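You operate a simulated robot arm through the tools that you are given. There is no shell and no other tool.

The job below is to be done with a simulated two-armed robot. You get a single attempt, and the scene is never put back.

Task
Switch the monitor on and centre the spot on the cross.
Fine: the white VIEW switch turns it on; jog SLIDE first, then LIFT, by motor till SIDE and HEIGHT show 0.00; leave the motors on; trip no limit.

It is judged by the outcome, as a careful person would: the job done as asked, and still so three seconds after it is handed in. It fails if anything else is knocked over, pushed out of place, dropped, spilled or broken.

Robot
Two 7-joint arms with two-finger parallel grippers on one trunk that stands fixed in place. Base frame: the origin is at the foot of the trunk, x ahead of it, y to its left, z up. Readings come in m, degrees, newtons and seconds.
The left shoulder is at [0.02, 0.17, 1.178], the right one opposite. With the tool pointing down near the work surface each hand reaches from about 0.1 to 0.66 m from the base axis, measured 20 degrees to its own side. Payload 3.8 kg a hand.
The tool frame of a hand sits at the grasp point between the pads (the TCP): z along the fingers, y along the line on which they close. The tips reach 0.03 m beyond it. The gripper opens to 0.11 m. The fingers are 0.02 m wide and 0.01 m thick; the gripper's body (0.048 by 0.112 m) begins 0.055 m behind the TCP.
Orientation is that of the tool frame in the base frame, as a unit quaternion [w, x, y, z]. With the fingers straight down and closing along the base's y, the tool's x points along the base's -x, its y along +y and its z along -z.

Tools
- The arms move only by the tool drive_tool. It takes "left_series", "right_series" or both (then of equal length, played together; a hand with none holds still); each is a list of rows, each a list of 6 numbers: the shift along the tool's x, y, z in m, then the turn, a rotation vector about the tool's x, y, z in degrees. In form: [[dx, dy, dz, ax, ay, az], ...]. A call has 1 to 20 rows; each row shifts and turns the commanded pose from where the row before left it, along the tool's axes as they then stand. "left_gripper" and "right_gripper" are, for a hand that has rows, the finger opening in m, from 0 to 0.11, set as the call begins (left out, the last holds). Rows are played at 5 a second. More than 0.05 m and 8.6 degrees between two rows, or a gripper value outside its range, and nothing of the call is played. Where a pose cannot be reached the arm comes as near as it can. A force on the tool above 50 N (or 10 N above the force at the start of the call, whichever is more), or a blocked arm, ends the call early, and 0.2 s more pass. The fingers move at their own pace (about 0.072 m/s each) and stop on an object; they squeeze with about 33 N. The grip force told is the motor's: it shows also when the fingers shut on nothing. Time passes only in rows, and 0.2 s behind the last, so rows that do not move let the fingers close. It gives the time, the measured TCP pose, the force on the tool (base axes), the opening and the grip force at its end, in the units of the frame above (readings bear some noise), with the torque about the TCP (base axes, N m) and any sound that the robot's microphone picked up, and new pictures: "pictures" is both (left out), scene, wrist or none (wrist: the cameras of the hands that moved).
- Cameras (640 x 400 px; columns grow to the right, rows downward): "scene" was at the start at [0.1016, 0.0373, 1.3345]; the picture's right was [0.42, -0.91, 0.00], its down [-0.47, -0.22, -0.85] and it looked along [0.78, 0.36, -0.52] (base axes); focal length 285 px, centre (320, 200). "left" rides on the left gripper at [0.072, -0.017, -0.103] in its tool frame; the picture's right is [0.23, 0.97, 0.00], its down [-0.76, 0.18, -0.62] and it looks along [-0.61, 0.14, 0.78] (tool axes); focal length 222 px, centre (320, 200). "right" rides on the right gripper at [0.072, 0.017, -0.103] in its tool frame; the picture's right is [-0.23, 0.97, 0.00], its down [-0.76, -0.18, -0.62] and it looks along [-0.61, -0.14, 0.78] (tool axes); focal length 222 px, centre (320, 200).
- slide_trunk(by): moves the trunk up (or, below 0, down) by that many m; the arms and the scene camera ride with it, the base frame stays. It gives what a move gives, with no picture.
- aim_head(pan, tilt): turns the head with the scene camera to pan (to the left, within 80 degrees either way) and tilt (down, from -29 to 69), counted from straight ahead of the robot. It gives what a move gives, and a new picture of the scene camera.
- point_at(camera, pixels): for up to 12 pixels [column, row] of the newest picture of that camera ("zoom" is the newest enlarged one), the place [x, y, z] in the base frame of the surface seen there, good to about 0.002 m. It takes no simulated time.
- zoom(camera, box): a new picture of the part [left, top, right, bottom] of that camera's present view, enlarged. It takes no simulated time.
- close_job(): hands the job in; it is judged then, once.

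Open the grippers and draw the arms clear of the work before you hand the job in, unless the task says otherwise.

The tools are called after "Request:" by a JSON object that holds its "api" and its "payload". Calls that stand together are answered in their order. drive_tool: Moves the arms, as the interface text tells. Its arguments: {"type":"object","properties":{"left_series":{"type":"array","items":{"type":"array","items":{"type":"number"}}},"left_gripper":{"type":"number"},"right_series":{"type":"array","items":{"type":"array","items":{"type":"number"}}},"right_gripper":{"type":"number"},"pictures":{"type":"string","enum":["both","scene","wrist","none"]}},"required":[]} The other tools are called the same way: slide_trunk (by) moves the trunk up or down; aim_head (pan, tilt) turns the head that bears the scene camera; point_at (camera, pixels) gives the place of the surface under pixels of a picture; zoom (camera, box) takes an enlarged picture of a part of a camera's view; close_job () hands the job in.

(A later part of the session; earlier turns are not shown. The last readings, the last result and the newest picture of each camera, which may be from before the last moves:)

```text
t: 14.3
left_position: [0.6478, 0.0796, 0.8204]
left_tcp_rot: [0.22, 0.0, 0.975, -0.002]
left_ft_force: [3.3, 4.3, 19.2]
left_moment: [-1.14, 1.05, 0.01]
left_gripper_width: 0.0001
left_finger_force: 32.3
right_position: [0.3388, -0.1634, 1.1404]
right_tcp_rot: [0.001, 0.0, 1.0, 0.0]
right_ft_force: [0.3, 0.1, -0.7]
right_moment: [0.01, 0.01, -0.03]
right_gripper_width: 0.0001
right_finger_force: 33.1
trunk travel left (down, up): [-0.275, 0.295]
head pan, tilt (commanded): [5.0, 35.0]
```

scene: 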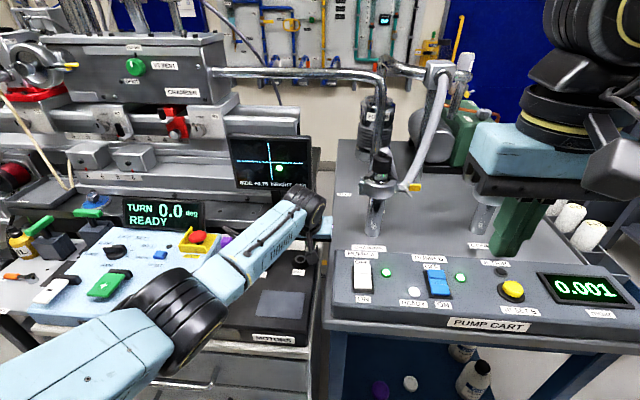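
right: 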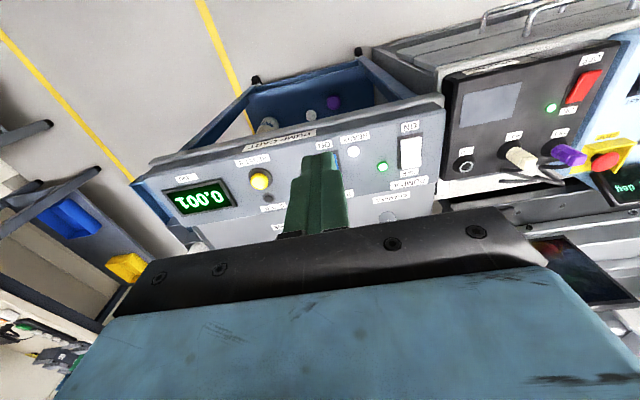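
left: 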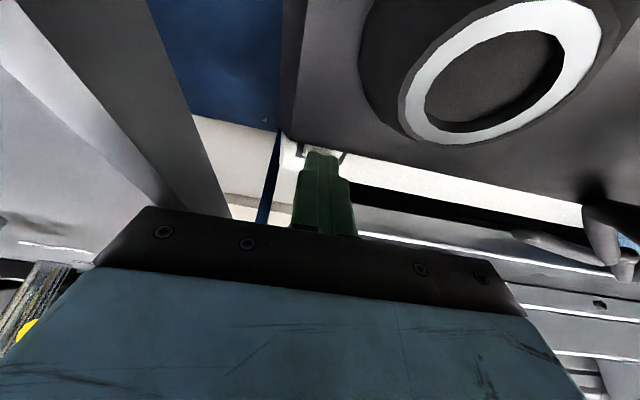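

The monitor has come on (cross and spot near (275,165)). I zoom to read it, then lift the fingers straight up off the switch.

Request:
{"api": "zoom", "payload": {"camera": "scene", "box": [225, 130, 315, 195]}}

Request:
{"api": "drive_tool", "payload": {"left_series": [[-0.0034, 0, -0.0072, 0, 0, 0], [-0.0034, 0, -0.0072, 0, 0, 0], [-0.0065, 0.0005, -0.0293, 0, 0, 0], [-0.0065, 0.0005, -0.0293, 0, 0, 0], [-0.0065, 0.0005, -0.0293, 0, 0, 0], [-0.0065, 0.0005, -0.0293, 0, 0, 0], [0, 0, 0, 0, 0, 0]], "pictures": "both"}}

```text
6.15 times, centred on (270, 162) of scene
```

zoom: 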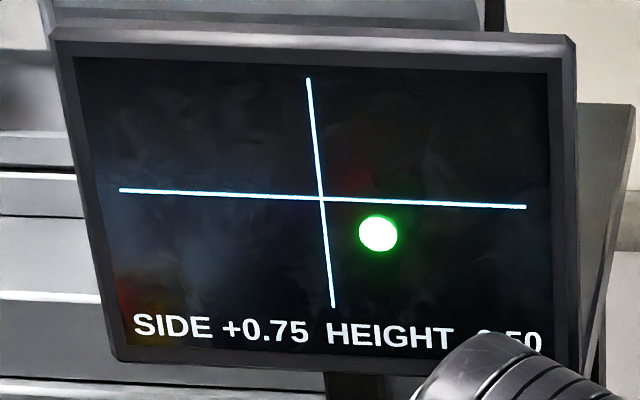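

```text
t: 15.9
left_position: [0.62, 0.0826, 0.9497]
left_tcp_rot: [0.217, 0.0, 0.976, -0.001]
left_ft_force: [0.1, 0.2, -0.5]
left_moment: [0.01, -0.02, 0.0]
left_gripper_width: 0.0001
left_finger_force: 33.3
right_position: [0.3391, -0.1628, 1.1412]
right_tcp_rot: [0.001, 0.0, 1.0, 0.0]
right_ft_force: [-0.2, 0.6, -0.6]
right_moment: [0.04, 0.04, -0.03]
right_gripper_width: 0.0001
right_finger_force: 33.5
trunk travel left (down, up): [-0.275, 0.295]
head pan, tilt (commanded): [5.0, 35.0]
```

scene: 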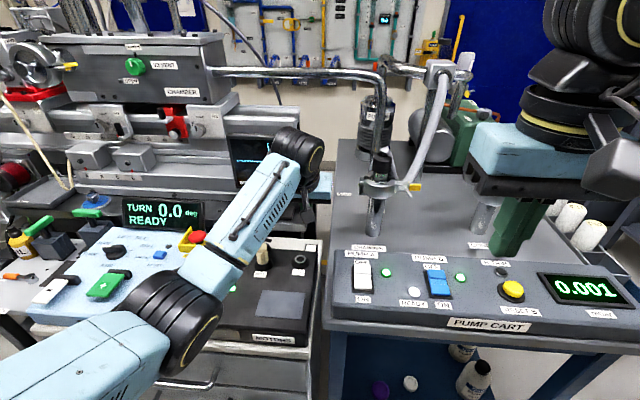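
left: 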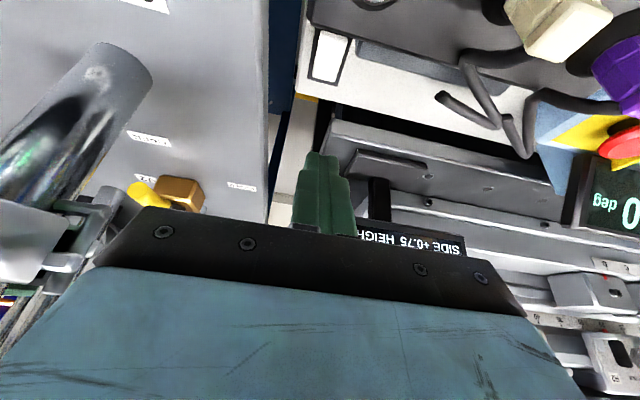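

The monitor reads SIDE +0.75 and HEIGHT about −0.50. I retrace the left hand up and back, untilt it, and return it to the left above the control box.

Request:
{"api": "drive_tool", "payload": {"left_series": [[0.0036, 0, -0.04, 0, 0, 0], [0.0036, 0, -0.04, 0, 0, 0], [0.0036, 0, -0.04, 0, 0, 0], [0.0036, 0, -0.04, 0, 0, 0], [0.0036, 0, -0.04, 0, 0, 0], [0.0036, 0, -0.04, 0, 0, 0], [0, 0, 0, 0, 8.4, 0], [0, 0, 0, 0, 8.4, 0], [0, 0, 0, 0, 8.0, 0], [0.01, 0.045, 0, 0, 0, 0], [0.01, 0.045, 0, 0, 0, 0], [0.01, 0.045, 0, 0, 0, 0], [0.01, 0.045, 0, 0, 0, 0], [0.01, 0.045, 0, 0, 0, 0], [0.01, 0.045, 0, 0, 0, 0], [0.01, 0.045, 0, 0, 0, 0], [0.01, 0.045, 0, 0, 0, 0], [0, 0, 0, 0, 0, 0]], "left_gripper": 0.0, "pictures": "both"}}

Request:
{"api": "aim_head", "payload": {"pan": 25, "tilt": 32}}

```text
t: 19.7
left_position: [0.421, 0.4419, 1.158]
left_tcp_rot: [0.001, 0.0, 1.0, 0.001]
left_ft_force: [0.1, 0.0, -0.6]
left_moment: [0.0, -0.01, 0.01]
left_gripper_width: 0.0
left_finger_force: 33.5
right_position: [0.3394, -0.1634, 1.1404]
right_tcp_rot: [0.001, 0.0, 1.0, 0.001]
right_ft_force: [0.1, -0.2, 0.6]
right_moment: [0.02, -0.02, -0.01]
right_gripper_width: 0.0002
right_finger_force: 33.0
trunk travel left (down, up): [-0.275, 0.295]
head pan, tilt (commanded): [5.0, 35.0]
```

scene: 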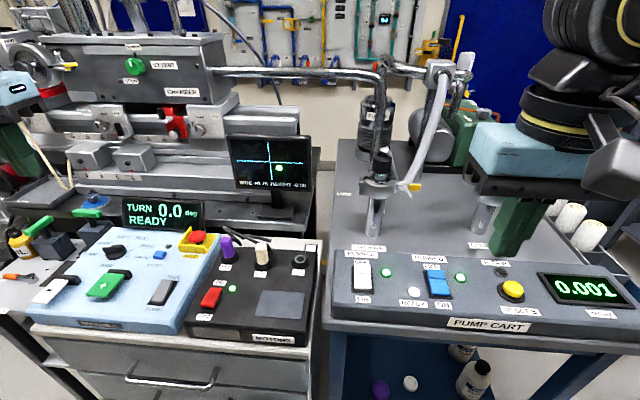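
left: 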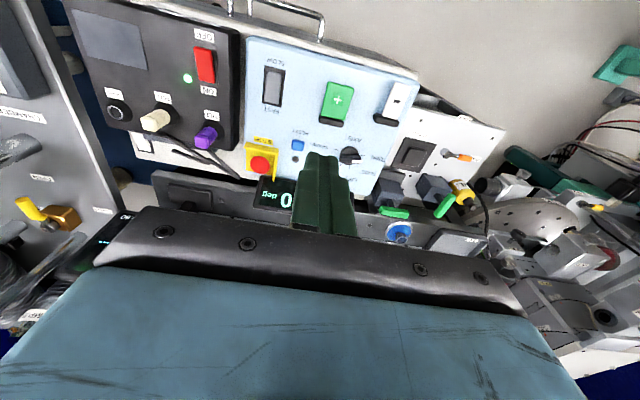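

```text
t: 20.6
left_position: [0.4205, 0.4411, 1.1561]
left_tcp_rot: [0.002, -0.001, 1.0, 0.0]
left_ft_force: [-0.1, -1.2, 0.3]
left_moment: [0.03, -0.01, 0.0]
left_gripper_width: 0.0
left_finger_force: 33.1
right_position: [0.3389, -0.1641, 1.14]
right_tcp_rot: [0.0, 0.0, 1.0, 0.001]
right_ft_force: [-0.4, 0.9, -0.2]
right_moment: [0.0, 0.0, -0.02]
right_gripper_width: 0.0001
right_finger_force: 33.0
trunk travel left (down, up): [-0.275, 0.295]
head pan, tilt (commanded): [25.0, 32.0]
```

scene: 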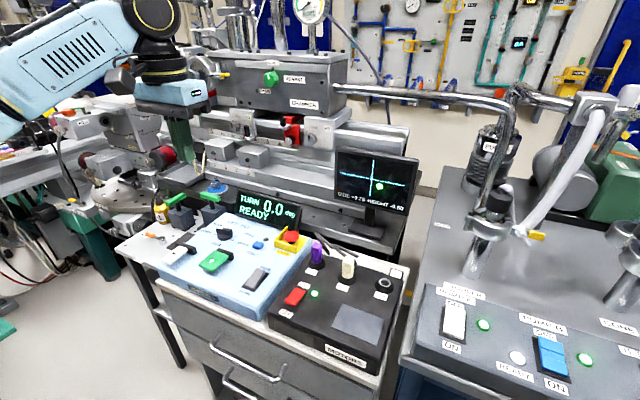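

The view is clear now. I zoom on the monitor, the control panel, the slow/fast rocker and the knob.

Request:
{"api": "zoom", "payload": {"camera": "scene", "box": [325, 140, 425, 215]}}

Request:
{"api": "zoom", "payload": {"camera": "scene", "box": [230, 255, 290, 300]}}

Request:
{"api": "zoom", "payload": {"camera": "left", "box": [240, 40, 420, 200]}}

Request:
{"api": "zoom", "payload": {"camera": "scene", "box": [150, 210, 270, 290]}}

```text
5.33 times, centred on (375, 178) of scene
```

zoom: 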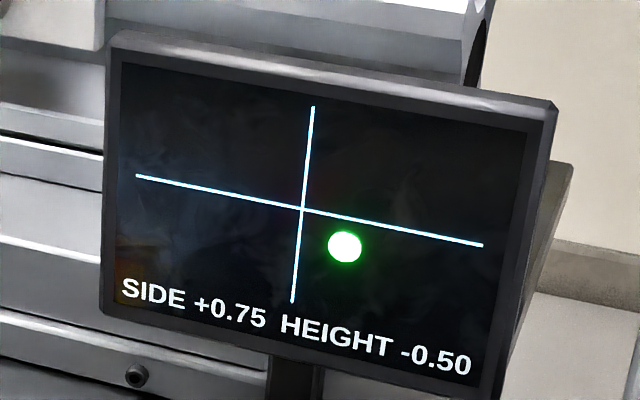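

```text
8.89 times, centred on (260, 278) of scene
```

zoom: 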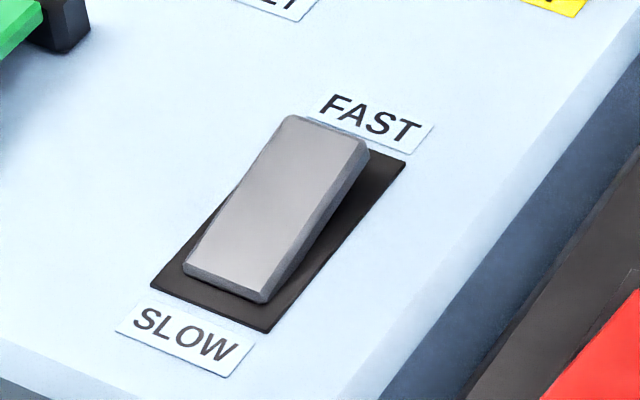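

```text
2.50 times, centred on (330, 120) of left
```

zoom: 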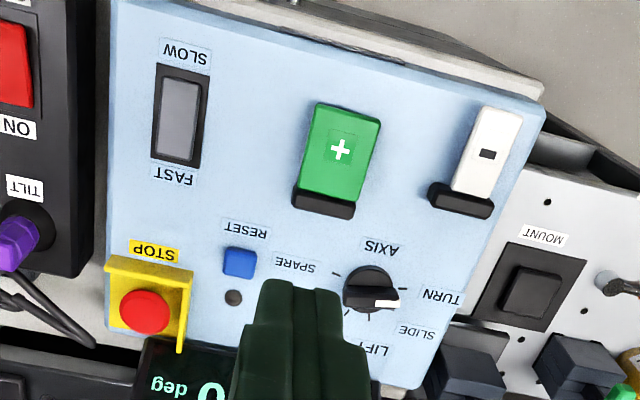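

```text
5.00 times, centred on (210, 250) of scene
```

zoom: 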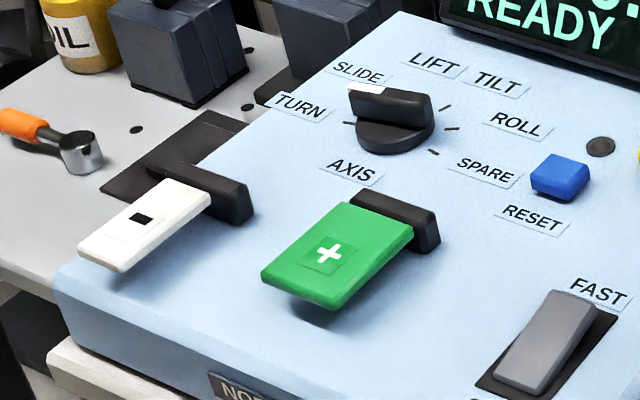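

The rocker is at SLOW (near end down); SIDE +0.75, HEIGHT −0.50. I lower the left hand for a better look at the axis knob with its wrist camera.

Request:
{"api": "drive_tool", "payload": {"left_series": [[-0.0067, 0.0197, 0.0353, 0, 0, 0], [-0.0067, 0.0197, 0.0353, 0, 0, 0], [-0.0067, 0.0197, 0.0353, 0, 0, 0], [0, 0, 0, 0, 0, 0]], "left_gripper": 0.0, "pictures": "both"}}

```text
t: 21.6
left_position: [0.441, 0.5005, 1.0506]
left_tcp_rot: [0.002, -0.001, 1.0, 0.001]
left_ft_force: [-0.1, -0.2, 0.3]
left_moment: [-0.03, 0.0, -0.02]
left_gripper_width: 0.0
left_finger_force: 32.8
right_position: [0.3397, -0.1633, 1.1399]
right_tcp_rot: [0.0, 0.0, 1.0, 0.0]
right_ft_force: [-0.6, -0.3, 0.1]
right_moment: [-0.01, 0.0, 0.0]
right_gripper_width: 0.0001
right_finger_force: 33.0
trunk travel left (down, up): [-0.275, 0.295]
head pan, tilt (commanded): [25.0, 32.0]
```

scene: 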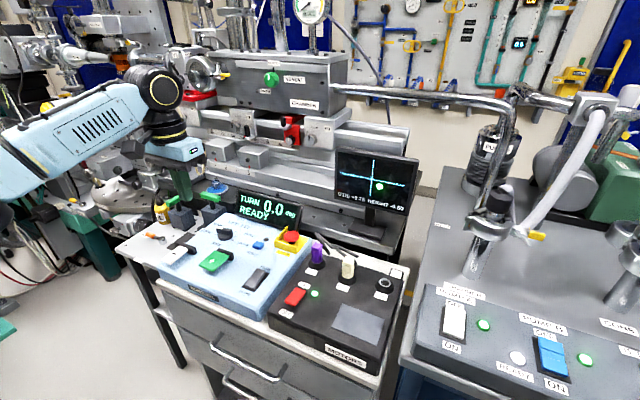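
left: 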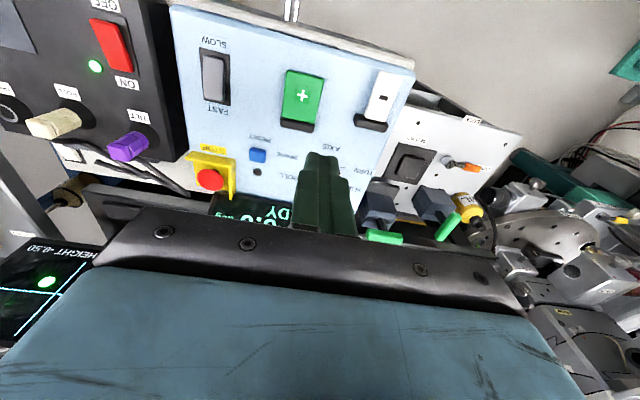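

The knob is hidden behind my fingers at about (320,165). I shift the hand right (−y) and a bit forward so the knob comes into view.

Request:
{"api": "drive_tool", "payload": {"left_series": [[-0.01, -0.035, 0.005, 0, 0, 0], [-0.01, -0.035, 0.005, 0, 0, 0], [0, 0, 0, 0, 0, 0]], "left_gripper": 0.0, "pictures": "wrist"}}

Request:
{"api": "zoom", "payload": {"camera": "left", "box": [330, 60, 460, 200]}}

```text
t: 22.4
left_position: [0.4596, 0.4306, 1.0413]
left_tcp_rot: [0.001, 0.0, 1.0, 0.0]
left_ft_force: [0.9, -0.3, 0.1]
left_moment: [0.03, -0.03, 0.02]
left_gripper_width: 0.0
left_finger_force: 33.3
right_position: [0.3402, -0.163, 1.1402]
right_tcp_rot: [0.0, 0.0, 1.0, 0.0]
right_ft_force: [0.3, 0.3, 0.2]
right_moment: [0.03, -0.04, 0.03]
right_gripper_width: 0.0001
right_finger_force: 32.7
trunk travel left (down, up): [-0.275, 0.295]
head pan, tilt (commanded): [25.0, 32.0]
```

left: 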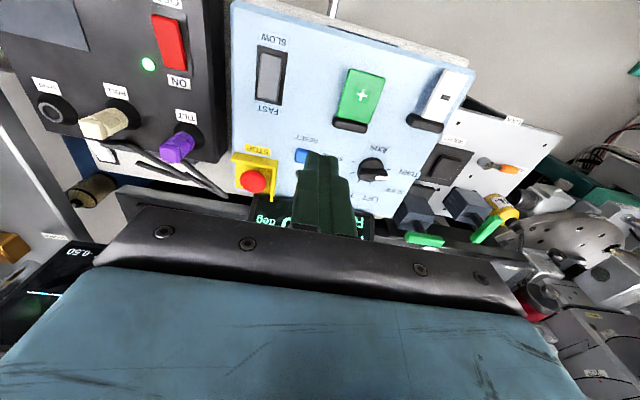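

```text
2.86 times, centred on (395, 130) of left
```

zoom: 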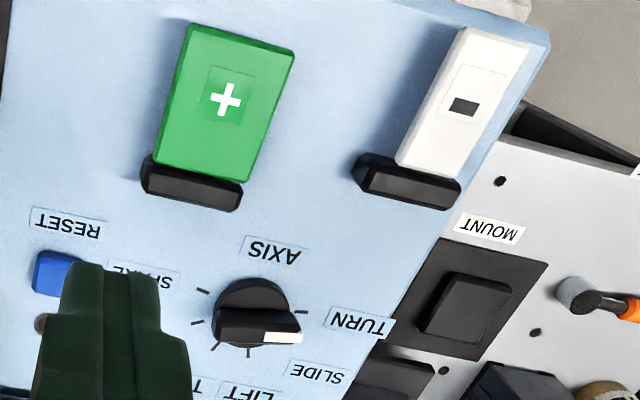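

The knob's bar is visible with its white end pointing toward TURN. I measure the bar's ends, the knob base and the tick marks.

Request:
{"api": "point_at", "payload": {"camera": "zoom", "pixels": [[222, 332], [240, 333], [258, 333], [275, 336], [297, 338], [303, 312], [203, 291], [197, 322], [215, 345], [248, 353], [255, 285], [245, 300]]}}

Request:
{"api": "zoom", "payload": {"camera": "left", "box": [345, 140, 405, 210]}}

Request:
{"api": "zoom", "payload": {"camera": "scene", "box": [200, 215, 265, 260]}}

```text
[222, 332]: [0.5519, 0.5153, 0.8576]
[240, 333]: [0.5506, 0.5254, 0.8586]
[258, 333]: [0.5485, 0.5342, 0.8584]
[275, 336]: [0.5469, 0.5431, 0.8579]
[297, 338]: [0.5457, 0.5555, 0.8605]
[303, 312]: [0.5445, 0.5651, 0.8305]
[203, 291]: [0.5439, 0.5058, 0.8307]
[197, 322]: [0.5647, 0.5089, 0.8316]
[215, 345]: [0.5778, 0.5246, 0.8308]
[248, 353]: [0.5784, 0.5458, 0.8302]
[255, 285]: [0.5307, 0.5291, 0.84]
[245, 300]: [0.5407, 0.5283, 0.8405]
```

```text
5.71 times, centred on (375, 175) of left
```

zoom: 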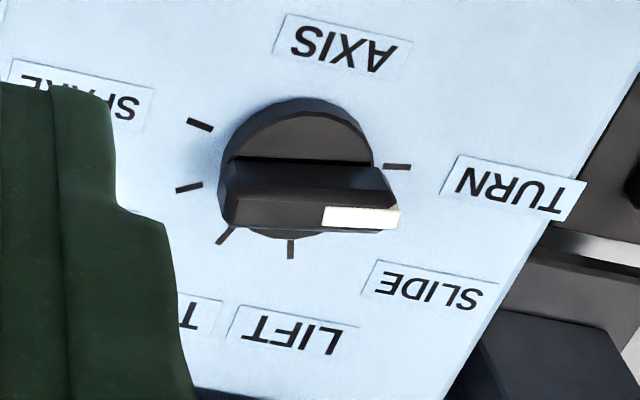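

```text
8.89 times, centred on (232, 238) of scene
```

zoom: 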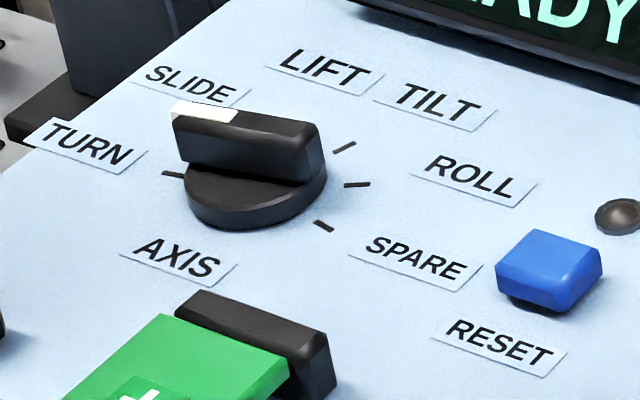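

The knob centre is about (0.549, 0.535), bar top z≈0.859, ticks spaced 40° (TURN→SLIDE→LIFT clockwise). I measure the levers and display next to it for hand clearance.

Request:
{"api": "point_at", "payload": {"camera": "scene", "pixels": [[239, 193], [301, 207], [237, 216], [270, 200], [205, 194], [219, 198], [170, 200], [187, 196], [206, 213], [183, 220], [217, 187], [160, 212]]}}

Request:
{"api": "point_at", "payload": {"camera": "left", "pixels": [[408, 237], [425, 240], [441, 243], [480, 235], [492, 222], [412, 212], [466, 205], [440, 90], [446, 75], [436, 105], [356, 95], [351, 118]]}}

```text
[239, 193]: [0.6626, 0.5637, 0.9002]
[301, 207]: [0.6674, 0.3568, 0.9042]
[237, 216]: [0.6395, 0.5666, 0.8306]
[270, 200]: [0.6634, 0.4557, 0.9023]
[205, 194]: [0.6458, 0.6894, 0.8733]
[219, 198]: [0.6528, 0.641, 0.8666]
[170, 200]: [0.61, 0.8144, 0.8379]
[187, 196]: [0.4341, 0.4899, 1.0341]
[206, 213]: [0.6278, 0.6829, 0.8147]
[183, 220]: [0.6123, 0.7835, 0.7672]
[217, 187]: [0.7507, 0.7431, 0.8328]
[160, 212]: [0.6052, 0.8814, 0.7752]
```

```text
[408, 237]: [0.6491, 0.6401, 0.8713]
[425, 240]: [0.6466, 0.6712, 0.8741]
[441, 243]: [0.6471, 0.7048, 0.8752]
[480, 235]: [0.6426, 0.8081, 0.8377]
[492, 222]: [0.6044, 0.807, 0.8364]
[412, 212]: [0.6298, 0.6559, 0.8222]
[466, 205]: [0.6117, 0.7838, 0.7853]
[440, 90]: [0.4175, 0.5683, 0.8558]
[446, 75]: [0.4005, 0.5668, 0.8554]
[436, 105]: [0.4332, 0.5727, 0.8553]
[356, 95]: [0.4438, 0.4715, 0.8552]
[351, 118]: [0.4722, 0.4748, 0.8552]
```

Display top is z≈0.905 and levers ≤0.875, so the hand clears them. The knob is beyond tool-down reach, so I plan to push its white end with a tilted closed fingertip; I first measure the bar's width and height.

Request:
{"api": "zoom", "payload": {"camera": "left", "box": [345, 140, 405, 210]}}

Request:
{"api": "point_at", "payload": {"camera": "zoom", "pixels": [[240, 172], [240, 190], [240, 200], [240, 218], [240, 226], [360, 170], [360, 185], [360, 200], [375, 217], [375, 226], [395, 200], [300, 115]]}}

```text
5.71 times, centred on (375, 175) of left
```

zoom: 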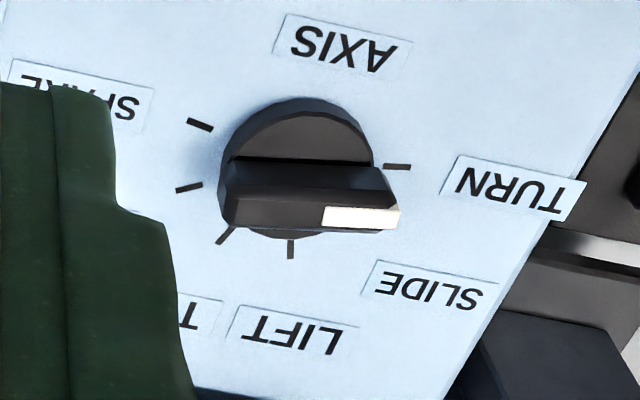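

```text
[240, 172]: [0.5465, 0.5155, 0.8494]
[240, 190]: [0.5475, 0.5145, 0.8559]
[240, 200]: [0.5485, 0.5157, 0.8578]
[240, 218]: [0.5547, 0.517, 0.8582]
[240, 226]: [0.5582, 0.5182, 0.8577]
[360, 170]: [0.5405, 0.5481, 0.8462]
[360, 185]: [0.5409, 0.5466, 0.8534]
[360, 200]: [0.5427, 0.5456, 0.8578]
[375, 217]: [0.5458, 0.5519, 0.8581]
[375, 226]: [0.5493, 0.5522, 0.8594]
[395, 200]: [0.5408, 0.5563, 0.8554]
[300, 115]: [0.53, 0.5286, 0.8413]
```

The bar is ~11 mm wide, centred on (0.549, 0.535), side faces z 0.842–0.858. I tilt the left hand ~28° outward and move it to a spot above and just behind the bar's white end.

Request:
{"api": "drive_tool", "payload": {"left_series": [[0, 0, 0, -3.993, -5.75, 0], [0, 0, 0, -3.993, -5.75, 0], [0, 0, 0, -3.993, -5.75, 0], [0, 0, 0, -3.993, -5.75, 0], [-0.0014, 0.0225, 0.0315, 0, 0, 0], [-0.0014, 0.0225, 0.0315, 0, 0, 0], [-0.0014, 0.0225, 0.0315, 0, 0, 0], [-0.0014, 0.0225, 0.0315, 0, 0, 0], [0, 0, 0, 0, 0, 0]], "left_gripper": 0.0, "pictures": "both"}}

```text
t: 24.4
left_position: [0.5087, 0.5514, 0.9573]
left_tcp_rot: [0.2, -0.001, 0.97, 0.138]
left_ft_force: [0.1, -0.5, 0.2]
left_moment: [-0.01, 0.01, -0.01]
left_gripper_width: 0.0
left_finger_force: 32.6
right_position: [0.3404, -0.1627, 1.1402]
right_tcp_rot: [0.0, 0.0, 1.0, 0.0]
right_ft_force: [0.6, 0.4, 0.1]
right_moment: [0.04, -0.02, -0.05]
right_gripper_width: 0.0
right_finger_force: 33.4
trunk travel left (down, up): [-0.275, 0.295]
head pan, tilt (commanded): [25.0, 32.0]
```

scene: 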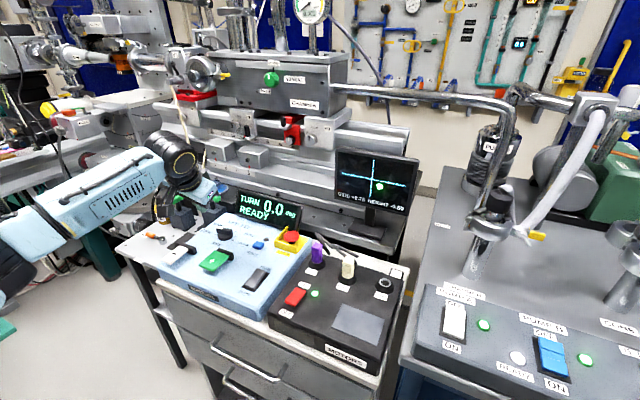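
left: 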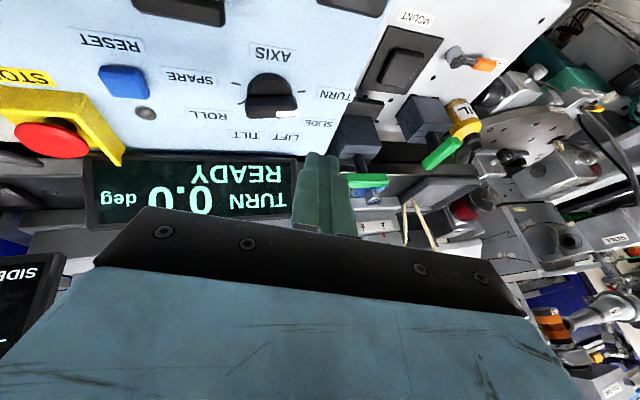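

The pose came out as planned; the tip is about 8 cm above the panel, behind the white end. I lower straight down until the tip is beside the bar (tip z≈0.851).

Request:
{"api": "drive_tool", "payload": {"left_series": [[0.0103, -0.0075, 0.0235, 0, 0, 0], [0.0103, -0.0075, 0.0235, 0, 0, 0], [0.0103, -0.0075, 0.0235, 0, 0, 0], [0, 0, 0, 0, 0, 0]], "left_gripper": 0.0, "pictures": "both"}}

Request:
{"api": "zoom", "payload": {"camera": "left", "box": [230, 50, 400, 200]}}

Request:
{"api": "zoom", "payload": {"camera": "scene", "box": [180, 200, 280, 270]}}

```text
t: 25.4
left_position: [0.5099, 0.5485, 0.8767]
left_tcp_rot: [0.2, -0.001, 0.97, 0.138]
left_ft_force: [0.4, -0.2, 1.0]
left_moment: [-0.04, -0.01, 0.0]
left_gripper_width: 0.0002
left_finger_force: 33.3
right_position: [0.3393, -0.1635, 1.1407]
right_tcp_rot: [0.001, 0.0, 1.0, 0.0]
right_ft_force: [-0.4, 0.4, -0.1]
right_moment: [0.01, 0.02, -0.01]
right_gripper_width: 0.0
right_finger_force: 33.2
trunk travel left (down, up): [-0.275, 0.295]
head pan, tilt (commanded): [25.0, 32.0]
```

scene: 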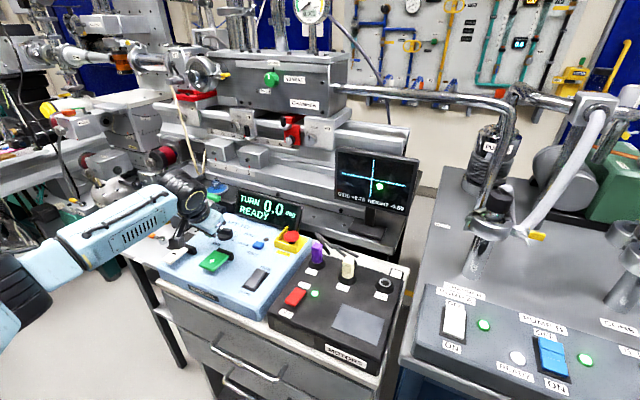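
left: 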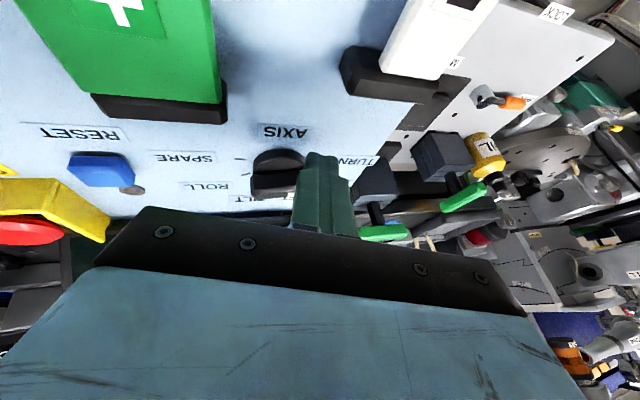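

```text
2.67 times, centred on (315, 125) of left
```

zoom: 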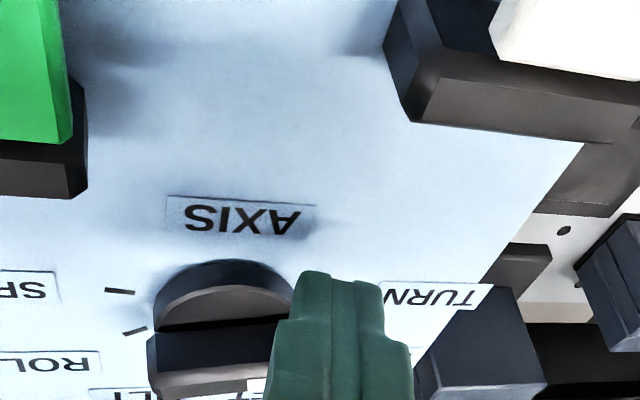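

```text
5.71 times, centred on (230, 235) of scene
```

zoom: 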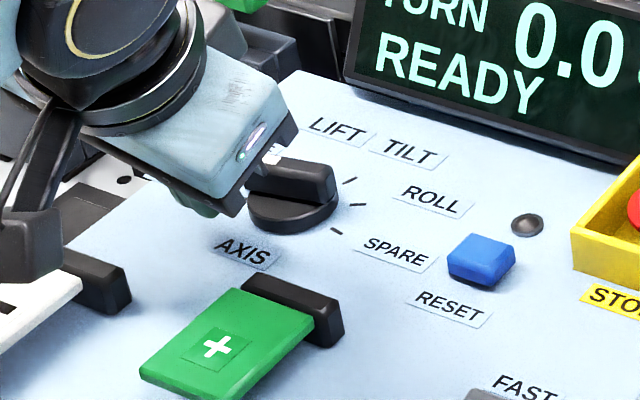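

The tip sits beside the bar's white end with free clearance and no contact force. I push it forward (+x) in small steps by about 19 mm to swing the knob from TURN to SLIDE.

Request:
{"api": "drive_tool", "payload": {"left_series": [[-0.0035, 0.0002, 0.0016, 0, 0, 0], [-0.0035, 0.0002, 0.0016, 0, 0, 0], [-0.0035, 0.0002, 0.0016, 0, 0, 0], [-0.0035, 0.0002, 0.0016, 0, 0, 0], [-0.0035, 0.0002, 0.0016, 0, 0, 0]], "pictures": "both"}}

Request:
{"api": "zoom", "payload": {"camera": "left", "box": [230, 50, 400, 200]}}

Request:
{"api": "zoom", "payload": {"camera": "scene", "box": [200, 185, 310, 260]}}

```text
t: 26.6
left_position: [0.5295, 0.5516, 0.8768]
left_tcp_rot: [0.2, -0.001, 0.97, 0.139]
left_ft_force: [0.2, -0.4, 0.1]
left_moment: [0.01, -0.02, -0.01]
left_gripper_width: 0.0001
left_finger_force: 32.4
right_position: [0.3396, -0.1628, 1.1392]
right_tcp_rot: [0.001, 0.0, 1.0, 0.0]
right_ft_force: [0.2, -0.7, 0.5]
right_moment: [0.01, 0.03, -0.03]
right_gripper_width: 0.0001
right_finger_force: 32.8
trunk travel left (down, up): [-0.275, 0.295]
head pan, tilt (commanded): [25.0, 32.0]
```

scene: 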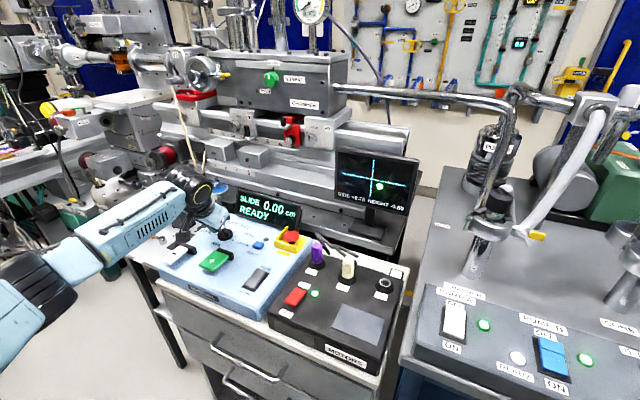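
left: 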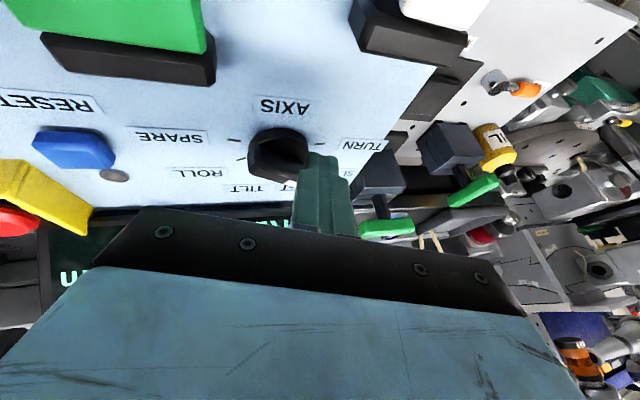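

```text
2.67 times, centred on (315, 125) of left
```

zoom: 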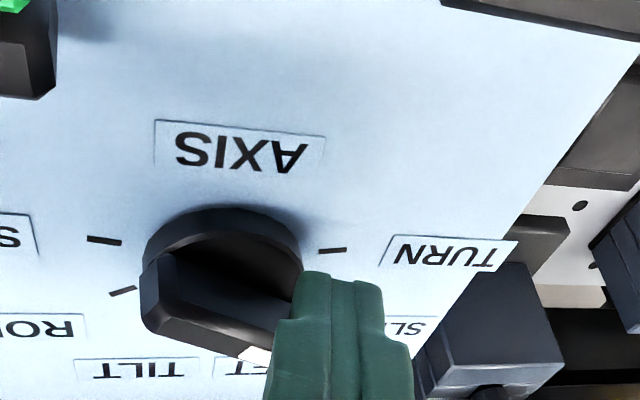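

```text
5.33 times, centred on (255, 222) of scene
```

zoom: 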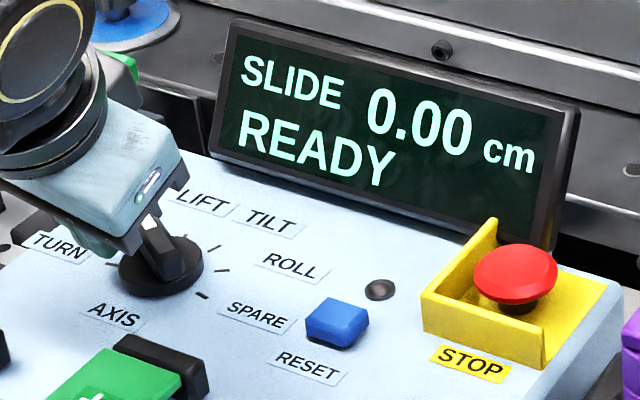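

The display now reads SLIDE 0.00 cm READY. I back the finger off the knob, lift it, move back over the keys and untilt.

Request:
{"api": "drive_tool", "payload": {"left_series": [[0.0088, -0.0005, -0.004, 0, 0, 0], [0.0088, -0.0005, -0.004, 0, 0, 0], [-0.0103, 0.0075, -0.0235, 0, 0, 0], [-0.0103, 0.0075, -0.0235, 0, 0, 0], [-0.0103, 0.0075, -0.0235, 0, 0, 0], [0.0332, 0.0052, -0.0141, 0, 0, 0], [0.0332, 0.0052, -0.0141, 0, 0, 0], [0.0332, 0.0052, -0.0141, 0, 0, 0], [0, 0, 0, 3.993, 5.75, 0], [0, 0, 0, 3.993, 5.75, 0], [0, 0, 0, 3.993, 5.75, 0], [0, 0, 0, 3.993, 5.75, 0], [0, 0, 0, 0, 0, 0]], "pictures": "both"}}

Request:
{"api": "zoom", "payload": {"camera": "left", "box": [200, 0, 440, 200]}}

Request:
{"api": "zoom", "payload": {"camera": "scene", "box": [140, 200, 280, 300]}}

```text
t: 29.4
left_position: [0.4003, 0.5587, 0.9586]
left_tcp_rot: [0.001, 0.001, 1.0, 0.0]
left_ft_force: [0.8, -1.0, -0.2]
left_moment: [0.01, -0.01, -0.01]
left_gripper_width: 0.0
left_finger_force: 32.9
right_position: [0.3384, -0.1638, 1.1397]
right_tcp_rot: [0.0, 0.0, 1.0, 0.001]
right_ft_force: [-0.5, 0.1, -0.5]
right_moment: [0.01, 0.01, 0.01]
right_gripper_width: 0.0
right_finger_force: 32.8
trunk travel left (down, up): [-0.275, 0.295]
head pan, tilt (commanded): [25.0, 32.0]
```

scene: 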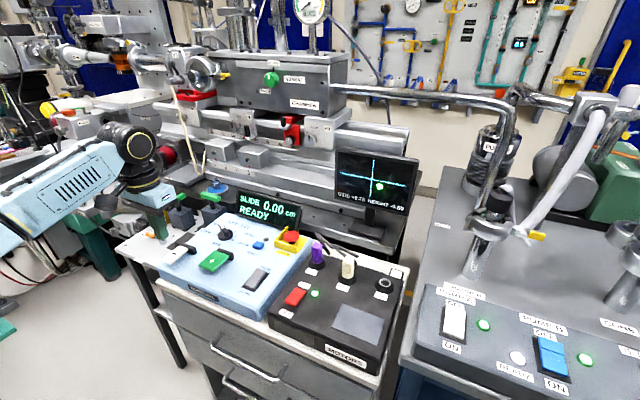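
left: 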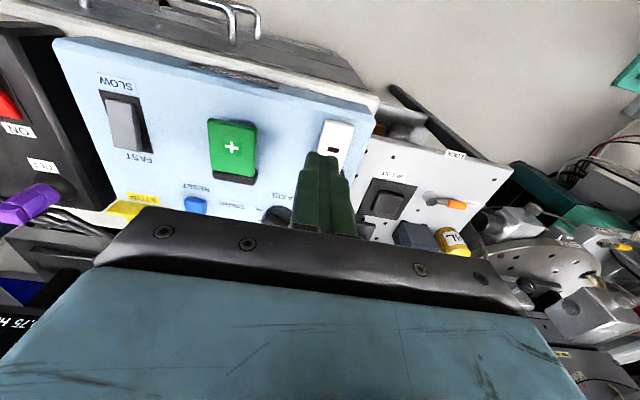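

```text
2.00 times, centred on (320, 100) of left
```

zoom: 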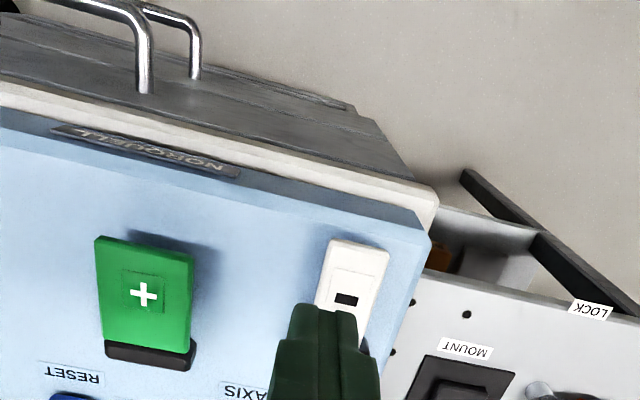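

```text
4.00 times, centred on (210, 250) of scene
```

zoom: 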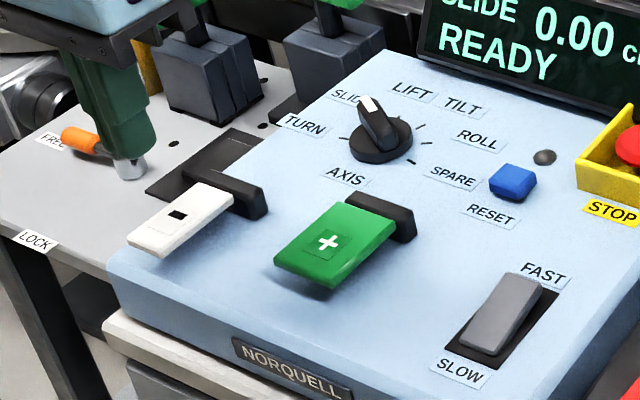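

The knob's white mark points at SLIDE. I measure the − key and + key edges precisely before pressing.

Request:
{"api": "point_at", "payload": {"camera": "zoom", "pixels": [[140, 236], [162, 246], [178, 214], [205, 190], [226, 200], [286, 255], [320, 272], [328, 243], [345, 210], [385, 225], [255, 205], [300, 300]]}}

```text
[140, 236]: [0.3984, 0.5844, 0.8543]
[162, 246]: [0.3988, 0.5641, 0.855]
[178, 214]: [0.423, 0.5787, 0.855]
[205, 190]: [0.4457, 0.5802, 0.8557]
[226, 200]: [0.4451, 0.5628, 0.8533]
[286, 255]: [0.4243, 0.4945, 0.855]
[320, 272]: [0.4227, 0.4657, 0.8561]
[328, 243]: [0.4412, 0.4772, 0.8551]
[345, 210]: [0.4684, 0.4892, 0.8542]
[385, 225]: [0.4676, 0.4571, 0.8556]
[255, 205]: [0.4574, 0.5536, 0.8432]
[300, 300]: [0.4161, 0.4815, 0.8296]
```

− key spans x 0.394–0.447, y 0.560–0.586, top z 0.855. I bring the tip to 1 cm above its near half at (0.408, 0.573).

Request:
{"api": "drive_tool", "payload": {"left_series": [[-0.0038, 0.0072, 0.0318, 0, 0, 0], [-0.0038, 0.0072, 0.0318, 0, 0, 0], [0, 0, 0, 0, 0, 0]], "pictures": "both"}}

Request:
{"api": "zoom", "payload": {"camera": "scene", "box": [140, 180, 310, 290]}}

```text
t: 30.2
left_position: [0.4084, 0.5755, 0.8958]
left_tcp_rot: [0.002, -0.001, 1.0, 0.0]
left_ft_force: [0.0, -0.3, 0.3]
left_moment: [0.0, 0.0, -0.01]
left_gripper_width: 0.0002
left_finger_force: 32.9
right_position: [0.3394, -0.1628, 1.1401]
right_tcp_rot: [0.001, 0.0, 1.0, 0.0]
right_ft_force: [0.4, 0.1, 0.3]
right_moment: [-0.04, -0.03, -0.02]
right_gripper_width: 0.0
right_finger_force: 33.7
trunk travel left (down, up): [-0.275, 0.295]
head pan, tilt (commanded): [25.0, 32.0]
```

scene: 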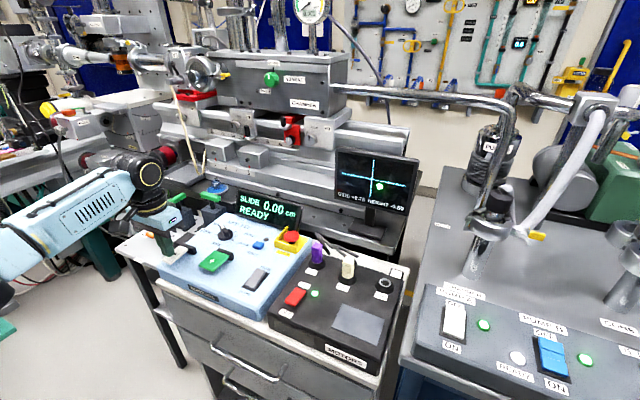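
left: 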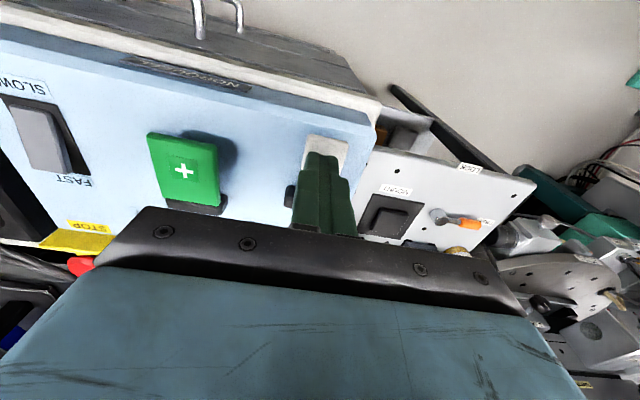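

```text
3.64 times, centred on (225, 235) of scene
```

zoom: 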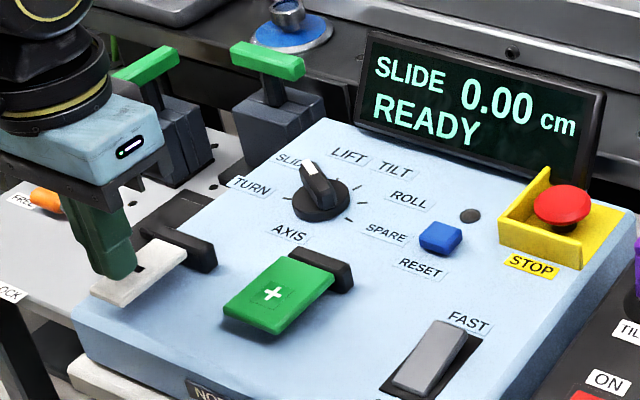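

The finger is poised over the − key. I step down 10 mm to just touching, checking force and display.

Request:
{"api": "drive_tool", "payload": {"left_series": [[0, -0.001, 0.005, 0, 0, 0], [0, -0.001, 0.006, 0, 0, 0]], "pictures": "scene"}}

Request:
{"api": "zoom", "payload": {"camera": "scene", "box": [140, 140, 420, 300]}}

```text
t: 30.8
left_position: [0.4078, 0.572, 0.8844]
left_tcp_rot: [0.002, 0.0, 1.0, 0.0]
left_ft_force: [0.1, -0.9, 1.1]
left_moment: [0.01, 0.0, 0.03]
left_gripper_width: 0.0
left_finger_force: 33.3
right_position: [0.339, -0.1636, 1.1397]
right_tcp_rot: [0.0, 0.0, 1.0, 0.0]
right_ft_force: [-0.4, 0.4, 0.5]
right_moment: [0.0, 0.01, -0.01]
right_gripper_width: 0.0
right_finger_force: 32.8
trunk travel left (down, up): [-0.275, 0.295]
head pan, tilt (commanded): [25.0, 32.0]
```

scene: 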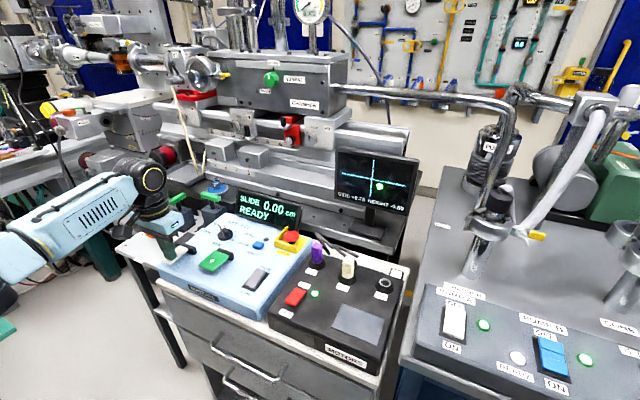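

```text
2.29 times, centred on (280, 220) of scene
```

zoom: 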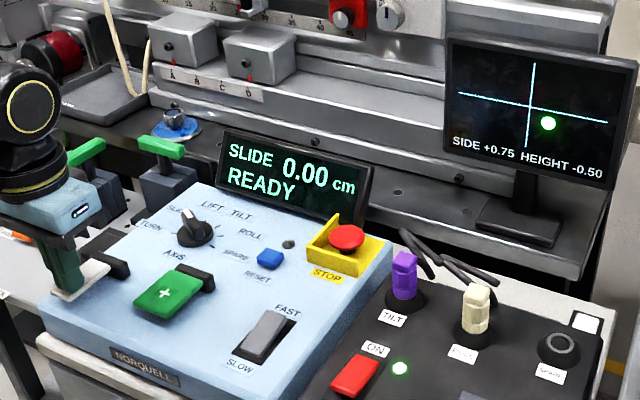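

At tip z≈0.854 contact is just starting (1.1 N); nothing has moved yet. I press 3 mm further.

Request:
{"api": "drive_tool", "payload": {"left_series": [[0, 0, 0.003, 0, 0, 0]], "pictures": "scene"}}

Request:
{"api": "zoom", "payload": {"camera": "scene", "box": [140, 140, 420, 300]}}

```text
t: 31.2
left_position: [0.4091, 0.5719, 0.8816]
left_tcp_rot: [0.002, 0.0, 1.0, 0.0]
left_ft_force: [-1.2, -0.6, 2.2]
left_moment: [-0.01, -0.02, 0.03]
left_gripper_width: 0.0001
left_finger_force: 32.9
right_position: [0.3386, -0.1622, 1.1403]
right_tcp_rot: [-0.001, 0.0, 1.0, 0.0]
right_ft_force: [0.2, -0.4, -0.6]
right_moment: [-0.02, 0.0, 0.01]
right_gripper_width: 0.0
right_finger_force: 33.1
trunk travel left (down, up): [-0.275, 0.295]
head pan, tilt (commanded): [25.0, 32.0]
```

scene: 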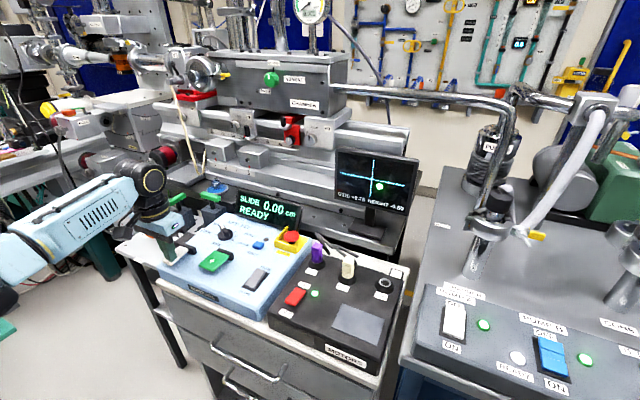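

```text
2.29 times, centred on (280, 220) of scene
```

zoom: 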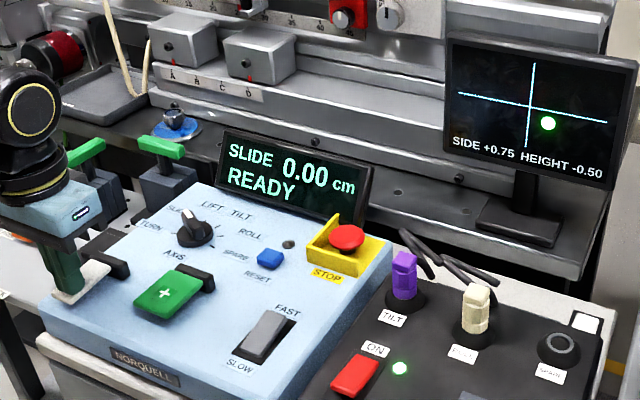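

Force is 2.2 N and the key is yielding, still no jog. I go 3 mm deeper.

Request:
{"api": "drive_tool", "payload": {"left_series": [[0, 0, 0.003, 0, 0, 0]], "pictures": "scene"}}

Request:
{"api": "zoom", "payload": {"camera": "scene", "box": [140, 140, 420, 300]}}

```text
t: 31.6
left_position: [0.4093, 0.5715, 0.8784]
left_tcp_rot: [0.003, 0.0, 1.0, 0.0]
left_ft_force: [0.0, -0.1, 2.9]
left_moment: [-0.02, -0.04, -0.02]
left_gripper_width: 0.0001
left_finger_force: 32.8
right_position: [0.3391, -0.163, 1.1396]
right_tcp_rot: [0.0, 0.001, 1.0, 0.0]
right_ft_force: [0.8, 0.4, 0.7]
right_moment: [-0.01, -0.03, 0.0]
right_gripper_width: 0.0
right_finger_force: 32.5
trunk travel left (down, up): [-0.275, 0.295]
head pan, tilt (commanded): [25.0, 32.0]
```

scene: 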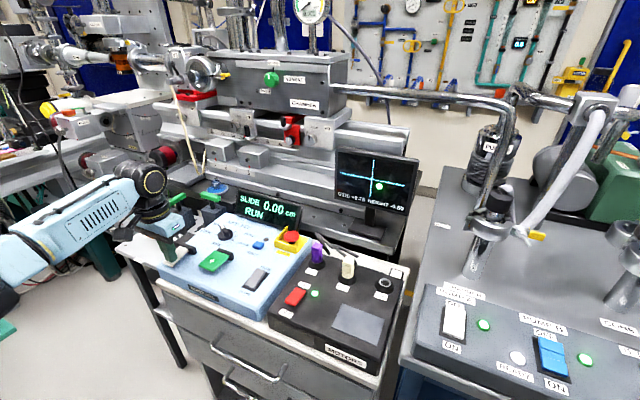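

```text
2.29 times, centred on (280, 220) of scene
```

zoom: 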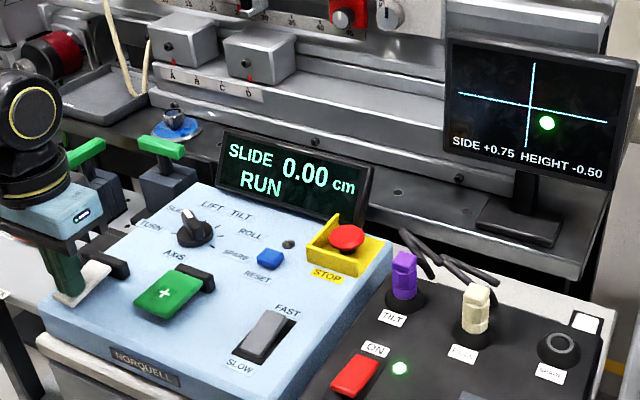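

The display says RUN, so the key is made. I hold for one short row and read the values.

Request:
{"api": "drive_tool", "payload": {"left_series": [[0, 0, 0, 0, 0, 0]], "pictures": "scene"}}

Request:
{"api": "zoom", "payload": {"camera": "scene", "box": [220, 140, 420, 250]}}

```text
t: 32.0
left_position: [0.4092, 0.5722, 0.8794]
left_tcp_rot: [0.002, 0.0, 1.0, 0.0]
left_ft_force: [0.1, 0.8, 2.7]
left_moment: [0.0, -0.07, 0.04]
left_gripper_width: 0.0
left_finger_force: 32.0
right_position: [0.3399, -0.164, 1.1402]
right_tcp_rot: [0.0, 0.001, 1.0, -0.001]
right_ft_force: [0.0, -0.9, -0.4]
right_moment: [0.0, 0.03, -0.02]
right_gripper_width: 0.0
right_finger_force: 33.0
trunk travel left (down, up): [-0.275, 0.295]
head pan, tilt (commanded): [25.0, 32.0]
```

scene: 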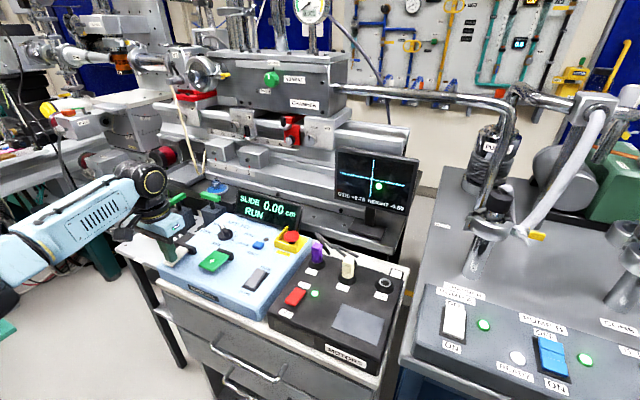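

```text
3.20 times, centred on (320, 195) of scene
```

zoom: 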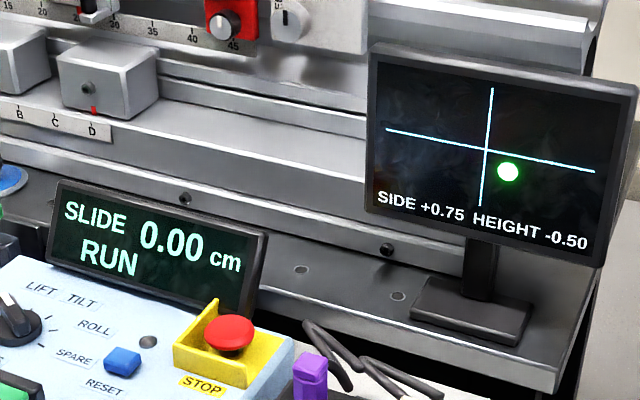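

Still 0.00 after ~0.6 s of RUN; it may be very slow. I hold 0.8 s more and re-read.

Request:
{"api": "drive_tool", "payload": {"left_series": [[0, 0, 0, 0, 0, 0], [0, 0, 0, 0, 0, 0], [0, 0, 0, 0, 0, 0]], "pictures": "scene"}}

Request:
{"api": "zoom", "payload": {"camera": "scene", "box": [220, 140, 420, 250]}}

```text
t: 32.8
left_position: [0.4081, 0.5718, 0.8794]
left_tcp_rot: [0.001, 0.0, 1.0, 0.0]
left_ft_force: [0.3, 0.6, 2.5]
left_moment: [0.07, -0.07, 0.0]
left_gripper_width: 0.0
left_finger_force: 33.0
right_position: [0.3395, -0.1629, 1.1396]
right_tcp_rot: [0.0, 0.001, 1.0, 0.001]
right_ft_force: [0.4, 1.1, -0.5]
right_moment: [0.01, -0.03, -0.01]
right_gripper_width: 0.0
right_finger_force: 32.7
trunk travel left (down, up): [-0.275, 0.295]
head pan, tilt (commanded): [25.0, 32.0]
```

scene: 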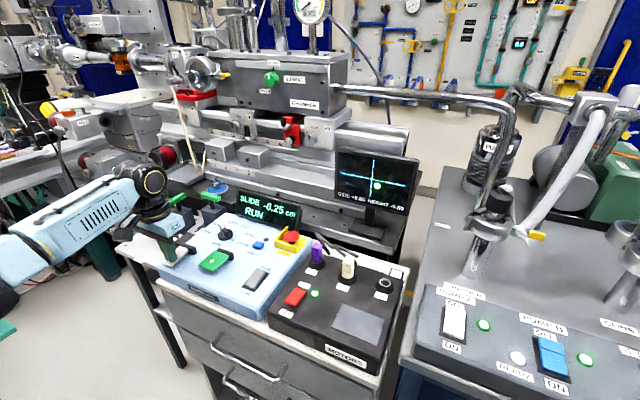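

```text
3.20 times, centred on (320, 195) of scene
```

zoom: 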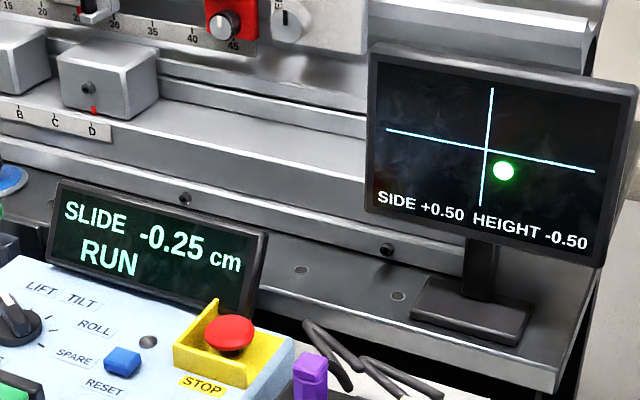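

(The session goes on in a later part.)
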